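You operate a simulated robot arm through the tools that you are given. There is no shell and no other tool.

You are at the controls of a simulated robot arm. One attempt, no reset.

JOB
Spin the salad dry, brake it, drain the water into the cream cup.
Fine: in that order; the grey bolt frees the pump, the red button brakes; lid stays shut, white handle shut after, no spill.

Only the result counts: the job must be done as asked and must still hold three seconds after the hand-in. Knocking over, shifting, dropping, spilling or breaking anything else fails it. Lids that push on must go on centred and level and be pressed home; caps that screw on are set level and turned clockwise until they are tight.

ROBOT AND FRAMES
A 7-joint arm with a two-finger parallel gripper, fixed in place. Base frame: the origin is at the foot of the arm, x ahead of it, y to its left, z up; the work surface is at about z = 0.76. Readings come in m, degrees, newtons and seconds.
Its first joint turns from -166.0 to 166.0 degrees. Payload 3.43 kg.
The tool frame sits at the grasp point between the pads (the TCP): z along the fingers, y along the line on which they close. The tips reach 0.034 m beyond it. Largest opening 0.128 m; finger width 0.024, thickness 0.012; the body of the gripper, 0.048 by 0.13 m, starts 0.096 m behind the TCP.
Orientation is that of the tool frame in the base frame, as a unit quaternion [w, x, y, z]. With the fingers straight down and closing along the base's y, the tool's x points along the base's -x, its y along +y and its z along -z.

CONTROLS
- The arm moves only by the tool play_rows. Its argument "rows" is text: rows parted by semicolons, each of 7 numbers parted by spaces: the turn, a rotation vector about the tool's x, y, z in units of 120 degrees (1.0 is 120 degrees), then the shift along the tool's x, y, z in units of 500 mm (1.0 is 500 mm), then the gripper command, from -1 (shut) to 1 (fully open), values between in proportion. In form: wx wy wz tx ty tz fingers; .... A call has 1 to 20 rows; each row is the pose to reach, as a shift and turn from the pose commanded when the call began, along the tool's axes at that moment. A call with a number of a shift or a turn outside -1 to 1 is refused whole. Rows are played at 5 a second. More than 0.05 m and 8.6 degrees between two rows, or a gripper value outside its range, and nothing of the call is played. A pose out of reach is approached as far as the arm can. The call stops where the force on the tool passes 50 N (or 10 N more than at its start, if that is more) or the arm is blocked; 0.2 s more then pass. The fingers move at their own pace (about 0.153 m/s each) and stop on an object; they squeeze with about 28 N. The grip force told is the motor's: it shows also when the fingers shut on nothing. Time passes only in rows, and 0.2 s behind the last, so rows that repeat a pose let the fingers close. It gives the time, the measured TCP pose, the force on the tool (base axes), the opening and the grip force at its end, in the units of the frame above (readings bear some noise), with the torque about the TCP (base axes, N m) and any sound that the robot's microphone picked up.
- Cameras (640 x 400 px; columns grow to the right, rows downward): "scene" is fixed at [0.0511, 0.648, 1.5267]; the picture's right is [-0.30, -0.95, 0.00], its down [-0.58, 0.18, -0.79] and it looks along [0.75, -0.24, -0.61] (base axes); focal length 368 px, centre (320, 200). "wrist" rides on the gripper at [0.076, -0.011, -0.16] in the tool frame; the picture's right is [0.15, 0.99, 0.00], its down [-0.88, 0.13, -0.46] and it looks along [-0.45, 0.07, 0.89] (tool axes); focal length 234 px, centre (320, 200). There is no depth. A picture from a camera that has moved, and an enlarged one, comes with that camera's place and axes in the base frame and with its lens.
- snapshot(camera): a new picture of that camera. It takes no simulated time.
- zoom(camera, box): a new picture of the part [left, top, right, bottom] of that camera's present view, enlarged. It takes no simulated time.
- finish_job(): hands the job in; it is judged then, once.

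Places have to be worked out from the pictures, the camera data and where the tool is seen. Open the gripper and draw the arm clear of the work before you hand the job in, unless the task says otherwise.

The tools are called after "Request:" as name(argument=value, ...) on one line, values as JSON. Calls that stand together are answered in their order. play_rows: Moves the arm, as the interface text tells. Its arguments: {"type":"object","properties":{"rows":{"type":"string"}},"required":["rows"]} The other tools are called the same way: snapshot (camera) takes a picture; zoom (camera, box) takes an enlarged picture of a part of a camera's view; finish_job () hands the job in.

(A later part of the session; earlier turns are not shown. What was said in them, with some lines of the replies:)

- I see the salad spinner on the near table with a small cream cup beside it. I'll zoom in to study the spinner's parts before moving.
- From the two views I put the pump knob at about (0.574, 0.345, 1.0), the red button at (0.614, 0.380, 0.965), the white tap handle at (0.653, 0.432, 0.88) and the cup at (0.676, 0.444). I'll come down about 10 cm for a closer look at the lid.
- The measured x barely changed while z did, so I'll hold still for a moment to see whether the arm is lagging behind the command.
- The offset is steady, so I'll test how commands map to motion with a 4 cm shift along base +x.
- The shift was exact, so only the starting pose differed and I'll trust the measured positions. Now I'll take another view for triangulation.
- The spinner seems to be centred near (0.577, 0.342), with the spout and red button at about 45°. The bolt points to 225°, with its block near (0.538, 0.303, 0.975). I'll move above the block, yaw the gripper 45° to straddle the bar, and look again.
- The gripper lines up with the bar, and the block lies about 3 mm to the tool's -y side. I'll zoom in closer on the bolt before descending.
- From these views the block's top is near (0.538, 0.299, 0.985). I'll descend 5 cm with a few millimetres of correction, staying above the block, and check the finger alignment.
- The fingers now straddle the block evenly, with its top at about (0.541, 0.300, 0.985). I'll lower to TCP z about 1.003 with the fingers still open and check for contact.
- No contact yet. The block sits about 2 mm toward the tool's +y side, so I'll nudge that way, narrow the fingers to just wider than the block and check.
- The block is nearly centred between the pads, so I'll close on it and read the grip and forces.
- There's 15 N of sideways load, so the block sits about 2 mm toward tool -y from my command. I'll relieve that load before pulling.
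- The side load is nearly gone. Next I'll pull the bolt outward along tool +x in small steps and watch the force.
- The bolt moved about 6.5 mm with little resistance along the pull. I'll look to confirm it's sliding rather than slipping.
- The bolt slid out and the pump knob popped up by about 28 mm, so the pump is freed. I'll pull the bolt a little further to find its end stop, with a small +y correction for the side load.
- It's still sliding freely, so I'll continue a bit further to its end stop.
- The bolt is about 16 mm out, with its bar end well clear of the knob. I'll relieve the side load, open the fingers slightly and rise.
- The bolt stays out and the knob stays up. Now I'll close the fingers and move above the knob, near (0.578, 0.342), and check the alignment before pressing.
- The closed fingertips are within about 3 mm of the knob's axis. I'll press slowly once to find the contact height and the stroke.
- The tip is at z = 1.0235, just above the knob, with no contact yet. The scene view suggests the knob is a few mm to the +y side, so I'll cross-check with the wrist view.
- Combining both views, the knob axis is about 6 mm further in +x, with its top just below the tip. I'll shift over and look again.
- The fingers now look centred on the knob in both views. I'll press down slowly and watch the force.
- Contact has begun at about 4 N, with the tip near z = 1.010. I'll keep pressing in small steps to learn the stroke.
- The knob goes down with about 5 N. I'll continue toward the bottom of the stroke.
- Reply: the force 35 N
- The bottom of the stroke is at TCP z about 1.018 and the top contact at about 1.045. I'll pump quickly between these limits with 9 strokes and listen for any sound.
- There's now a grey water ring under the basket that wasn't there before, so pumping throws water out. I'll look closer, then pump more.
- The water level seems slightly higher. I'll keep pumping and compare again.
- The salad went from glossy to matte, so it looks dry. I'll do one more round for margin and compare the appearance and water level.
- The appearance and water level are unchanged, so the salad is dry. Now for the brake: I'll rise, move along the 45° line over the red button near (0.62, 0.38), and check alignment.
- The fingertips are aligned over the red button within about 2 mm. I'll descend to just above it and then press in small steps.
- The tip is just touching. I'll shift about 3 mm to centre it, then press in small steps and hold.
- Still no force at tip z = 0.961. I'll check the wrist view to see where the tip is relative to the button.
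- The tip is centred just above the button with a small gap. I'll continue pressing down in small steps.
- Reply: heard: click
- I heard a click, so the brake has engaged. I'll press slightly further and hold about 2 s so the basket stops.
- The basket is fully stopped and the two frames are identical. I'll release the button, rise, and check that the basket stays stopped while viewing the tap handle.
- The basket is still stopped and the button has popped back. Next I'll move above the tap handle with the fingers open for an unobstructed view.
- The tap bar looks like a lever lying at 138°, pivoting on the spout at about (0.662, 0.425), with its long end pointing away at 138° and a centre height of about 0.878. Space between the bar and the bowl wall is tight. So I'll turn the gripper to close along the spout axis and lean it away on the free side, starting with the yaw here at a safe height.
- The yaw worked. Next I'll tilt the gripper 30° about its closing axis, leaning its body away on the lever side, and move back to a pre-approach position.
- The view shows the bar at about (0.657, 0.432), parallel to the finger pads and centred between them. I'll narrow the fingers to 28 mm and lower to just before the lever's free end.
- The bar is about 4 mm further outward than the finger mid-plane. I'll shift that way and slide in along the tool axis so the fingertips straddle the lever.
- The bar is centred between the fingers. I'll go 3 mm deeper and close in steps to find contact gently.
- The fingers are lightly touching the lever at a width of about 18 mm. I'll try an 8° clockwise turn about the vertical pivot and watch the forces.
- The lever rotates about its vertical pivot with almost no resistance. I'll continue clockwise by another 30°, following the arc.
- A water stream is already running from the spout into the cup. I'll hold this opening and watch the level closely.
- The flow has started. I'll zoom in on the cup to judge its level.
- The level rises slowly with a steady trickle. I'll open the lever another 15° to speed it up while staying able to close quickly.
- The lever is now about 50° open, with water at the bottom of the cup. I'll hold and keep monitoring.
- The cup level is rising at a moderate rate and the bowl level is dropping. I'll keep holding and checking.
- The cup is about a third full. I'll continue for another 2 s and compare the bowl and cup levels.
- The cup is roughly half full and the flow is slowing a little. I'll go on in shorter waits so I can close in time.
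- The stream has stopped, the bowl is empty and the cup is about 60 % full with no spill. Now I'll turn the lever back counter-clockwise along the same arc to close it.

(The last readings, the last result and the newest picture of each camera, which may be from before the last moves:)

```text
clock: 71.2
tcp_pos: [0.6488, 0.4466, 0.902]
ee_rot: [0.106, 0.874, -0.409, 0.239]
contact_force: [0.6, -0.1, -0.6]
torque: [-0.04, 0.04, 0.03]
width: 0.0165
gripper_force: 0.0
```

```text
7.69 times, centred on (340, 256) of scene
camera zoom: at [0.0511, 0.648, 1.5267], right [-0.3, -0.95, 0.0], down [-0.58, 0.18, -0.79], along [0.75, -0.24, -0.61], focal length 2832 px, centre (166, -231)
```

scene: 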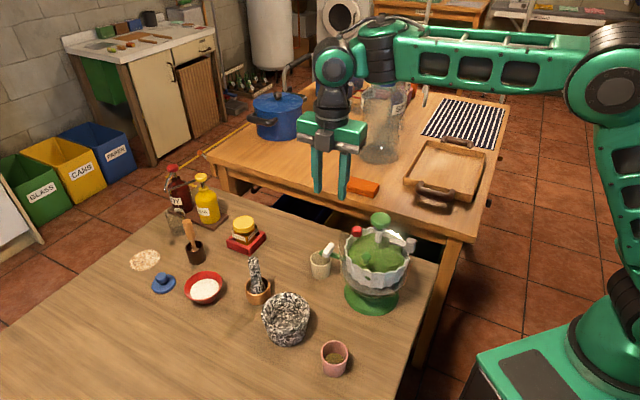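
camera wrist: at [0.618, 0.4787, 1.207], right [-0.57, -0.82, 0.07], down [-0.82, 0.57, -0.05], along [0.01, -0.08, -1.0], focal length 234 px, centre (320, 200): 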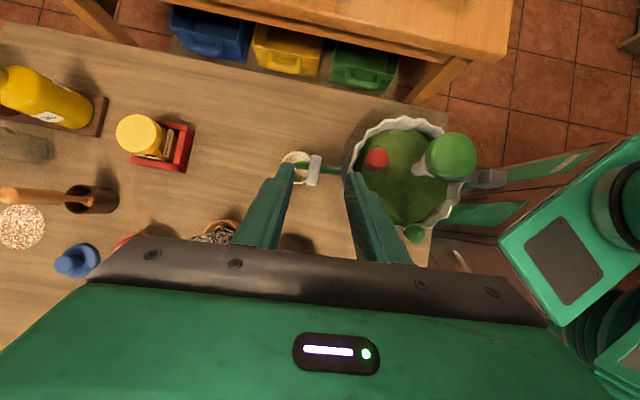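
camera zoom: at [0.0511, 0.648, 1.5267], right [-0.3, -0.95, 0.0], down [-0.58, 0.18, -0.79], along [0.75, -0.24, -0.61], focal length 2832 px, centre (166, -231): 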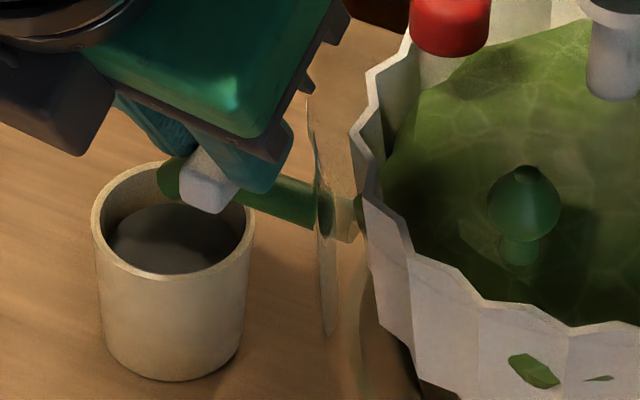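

The lever is back to within a few degrees of closed. I'll rotate another 12°, slightly past the start angle, to take up the slack and seat it against its stop.

Request:
play_rows(rows="0.0189 -0.0003 -0.0323 0 0.004 0 -0.74; 0.0336 -0.0005 -0.0575 0.0002 0.0071 0.0001 -0.74; 0.0504 -0.0008 -0.0862 0.0007 0.0107 0.0003 -0.74; 0.0504 -0.0008 -0.0862 0.0007 0.0107 0.0003 -0.74")

Request:
zoom(camera="wrist", box=[270, 110, 370, 210])

```text
clock: 72.2
tcp_pos: [0.6454, 0.4441, 0.9035]
ee_rot: [0.081, 0.912, -0.316, 0.25]
contact_force: [5.8, 4.8, 1.2]
torque: [0.05, -0.24, 0.0]
width: 0.0211
gripper_force: 4.3
```

```text
4.00 times, centred on (320, 160) of wrist
camera zoom: at [0.6388, 0.4607, 1.0802], right [-0.51, -0.86, 0.06], down [-0.86, 0.51, -0.05], along [0.01, -0.08, -1.0], focal length 937 px, centre (320, 360)
```

zoom: 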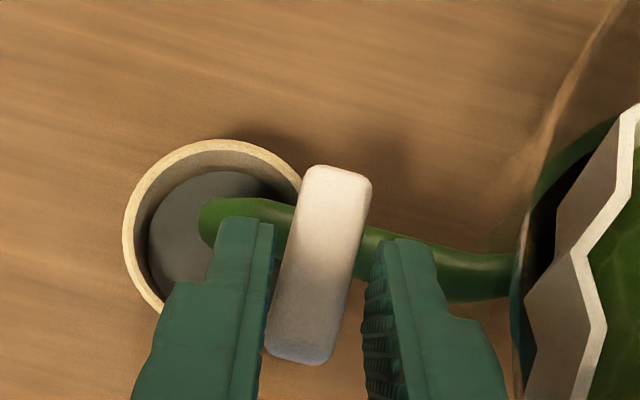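

The fingers met the closed stop with a light load, and the lever is perpendicular to the spout as at the start. I'll open the fingers and slide back out along the tool axis.

Request:
play_rows(rows="0 0 0 0 0 0 -0.6; 0 0 0 0 0 0 -0.56; 0 0 0 0 0 0 -0.56; 0 0 0 0 0 -0.03 -0.56; 0 0 0 0 0 -0.07 -0.56; 0 0 0 0 0 -0.12 -0.56; 0 0 0 0 0 -0.2 -0.56; 0 0 0 0 0 -0.28 -0.56")

Request:
zoom(camera="scene", box=[300, 220, 370, 290])

Request:
snapshot(camera="scene")

Request:
zoom(camera="wrist", box=[250, 70, 400, 200])

```text
clock: 74.0
tcp_pos: [0.5879, 0.4879, 1.0234]
ee_rot: [0.081, 0.912, -0.316, 0.25]
contact_force: [-0.8, -0.9, -0.1]
torque: [-0.02, 0.01, 0.0]
width: 0.0282
gripper_force: 0.0
```

```text
5.71 times, centred on (335, 255) of scene
camera zoom: at [0.0511, 0.648, 1.5267], right [-0.3, -0.95, 0.0], down [-0.58, 0.18, -0.79], along [0.75, -0.24, -0.61], focal length 2104 px, centre (234, -114)
```

zoom: 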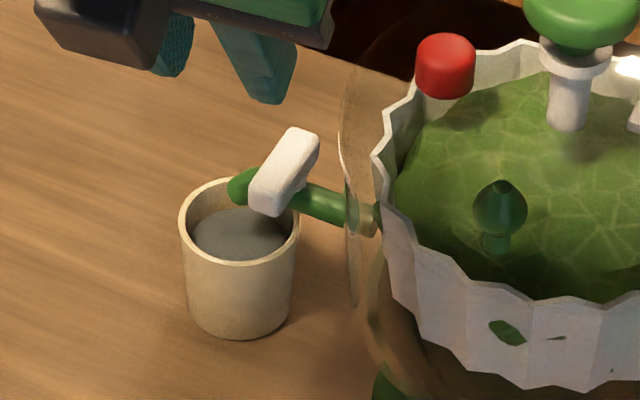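

```text
taken
```

scene: 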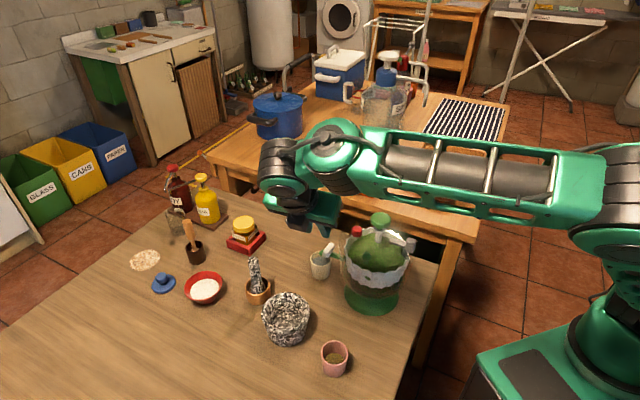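

```text
3.08 times, centred on (325, 135) of wrist
camera zoom: at [0.5823, 0.505, 1.2005], right [-0.51, -0.86, 0.07], down [-0.86, 0.51, -0.05], along [0.01, -0.08, -1.0], focal length 720 px, centre (305, 400)
```

zoom: 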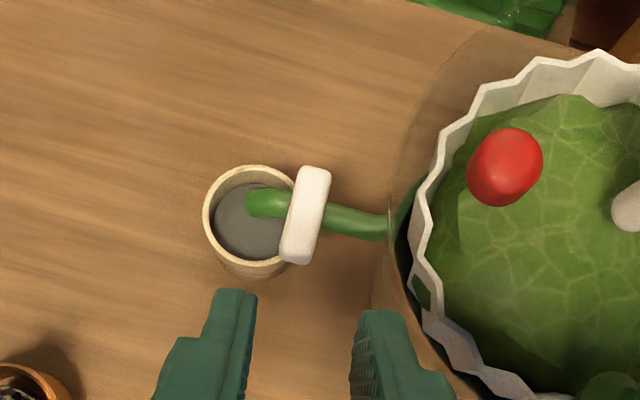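

The lever is closed, nothing was spilled and the cup holds the water. I'll rise clear, open the gripper fully, and do a final comparison.

Request:
play_rows(rows="0 0 0 0.05 -0.001 -0.085 -0.56; 0 0 0 0.1 -0.002 -0.17 -0.2; 0 0 0 0.15 -0.003 -0.255 0.5; 0 0 0 0.2 -0.004 -0.34 1; 0 0 0 0.2 -0.004 -0.34 1; 0 0 0 0.2 -0.004 -0.34 1")

Request:
zoom(camera="scene", box=[300, 230, 360, 280])

Request:
zoom(camera="scene", box=[290, 210, 430, 320])

Request:
snapshot(camera="scene")

```text
clock: 75.4
tcp_pos: [0.5896, 0.4877, 1.2201]
ee_rot: [0.082, 0.912, -0.316, 0.248]
contact_force: [-0.2, -0.1, -0.4]
torque: [-0.02, 0.0, 0.02]
width: 0.1282
gripper_force: 0.0
```

```text
8.00 times, centred on (330, 255) of scene
camera zoom: at [0.0511, 0.648, 1.5267], right [-0.3, -0.95, 0.0], down [-0.58, 0.18, -0.79], along [0.75, -0.24, -0.61], focal length 2946 px, centre (240, -240)
```

zoom: 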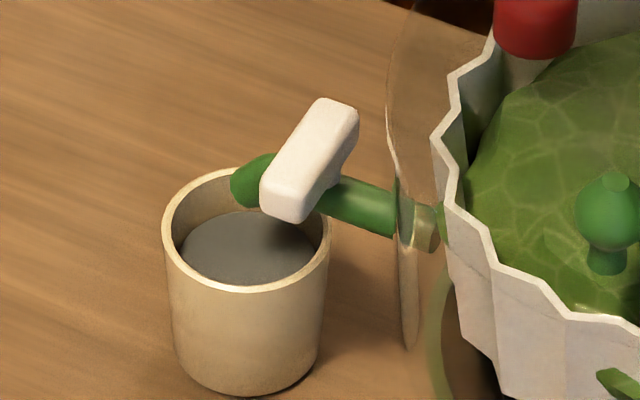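

```text
3.64 times, centred on (360, 265) of scene
camera zoom: at [0.0511, 0.648, 1.5267], right [-0.3, -0.95, 0.0], down [-0.58, 0.18, -0.79], along [0.75, -0.24, -0.61], focal length 1339 px, centre (174, -36)
```

zoom: 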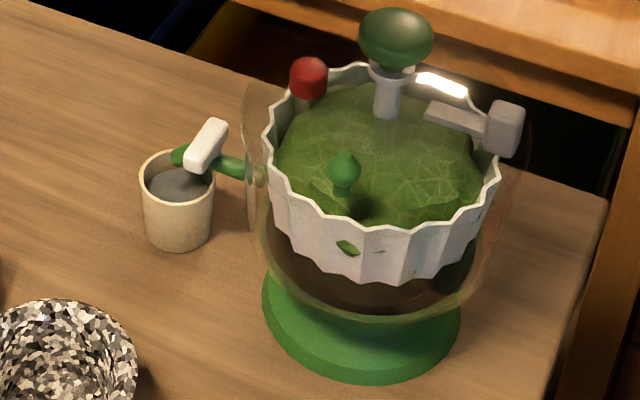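

```text
taken
```

scene: 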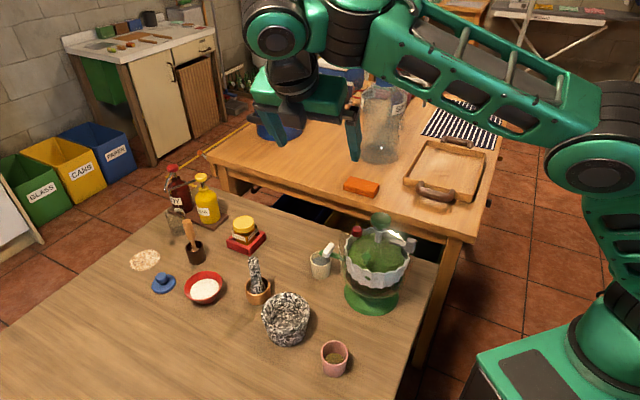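

The handle, cup and spinner sit at exactly the same pixels as at the start. The cup holds the water, the bowl is empty, the basket is still and the lid is on, so I'm handing the job in.

Request:
finish_job()

```text
The job is handed in.
```

I did the job in the order you asked and handed it in; the result of the judging wasn't shown to me.

- **Bolt and pump:** I slid the grey bolt out about 16 mm and the pump popped up. I left the bolt out, since you didn't ask for it to be locked again.
- **Spin:** I pumped about 50 strokes, until the salad turned from glossy to matte and the water in the bowl stopped rising.
- **Brake:** I pressed the red button until it clicked and held it. The basket stopped and stayed still after I let go.
- **Drain:** I opened the white handle until the stream stopped and the bowl looked empty. The cream cup ended up a little over half full.
- **Finish:** I turned the handle back to its closed position. The final pictures show the handle, cup and spinner where they started, the lid on and no spill. The arm is clear with the gripper open.
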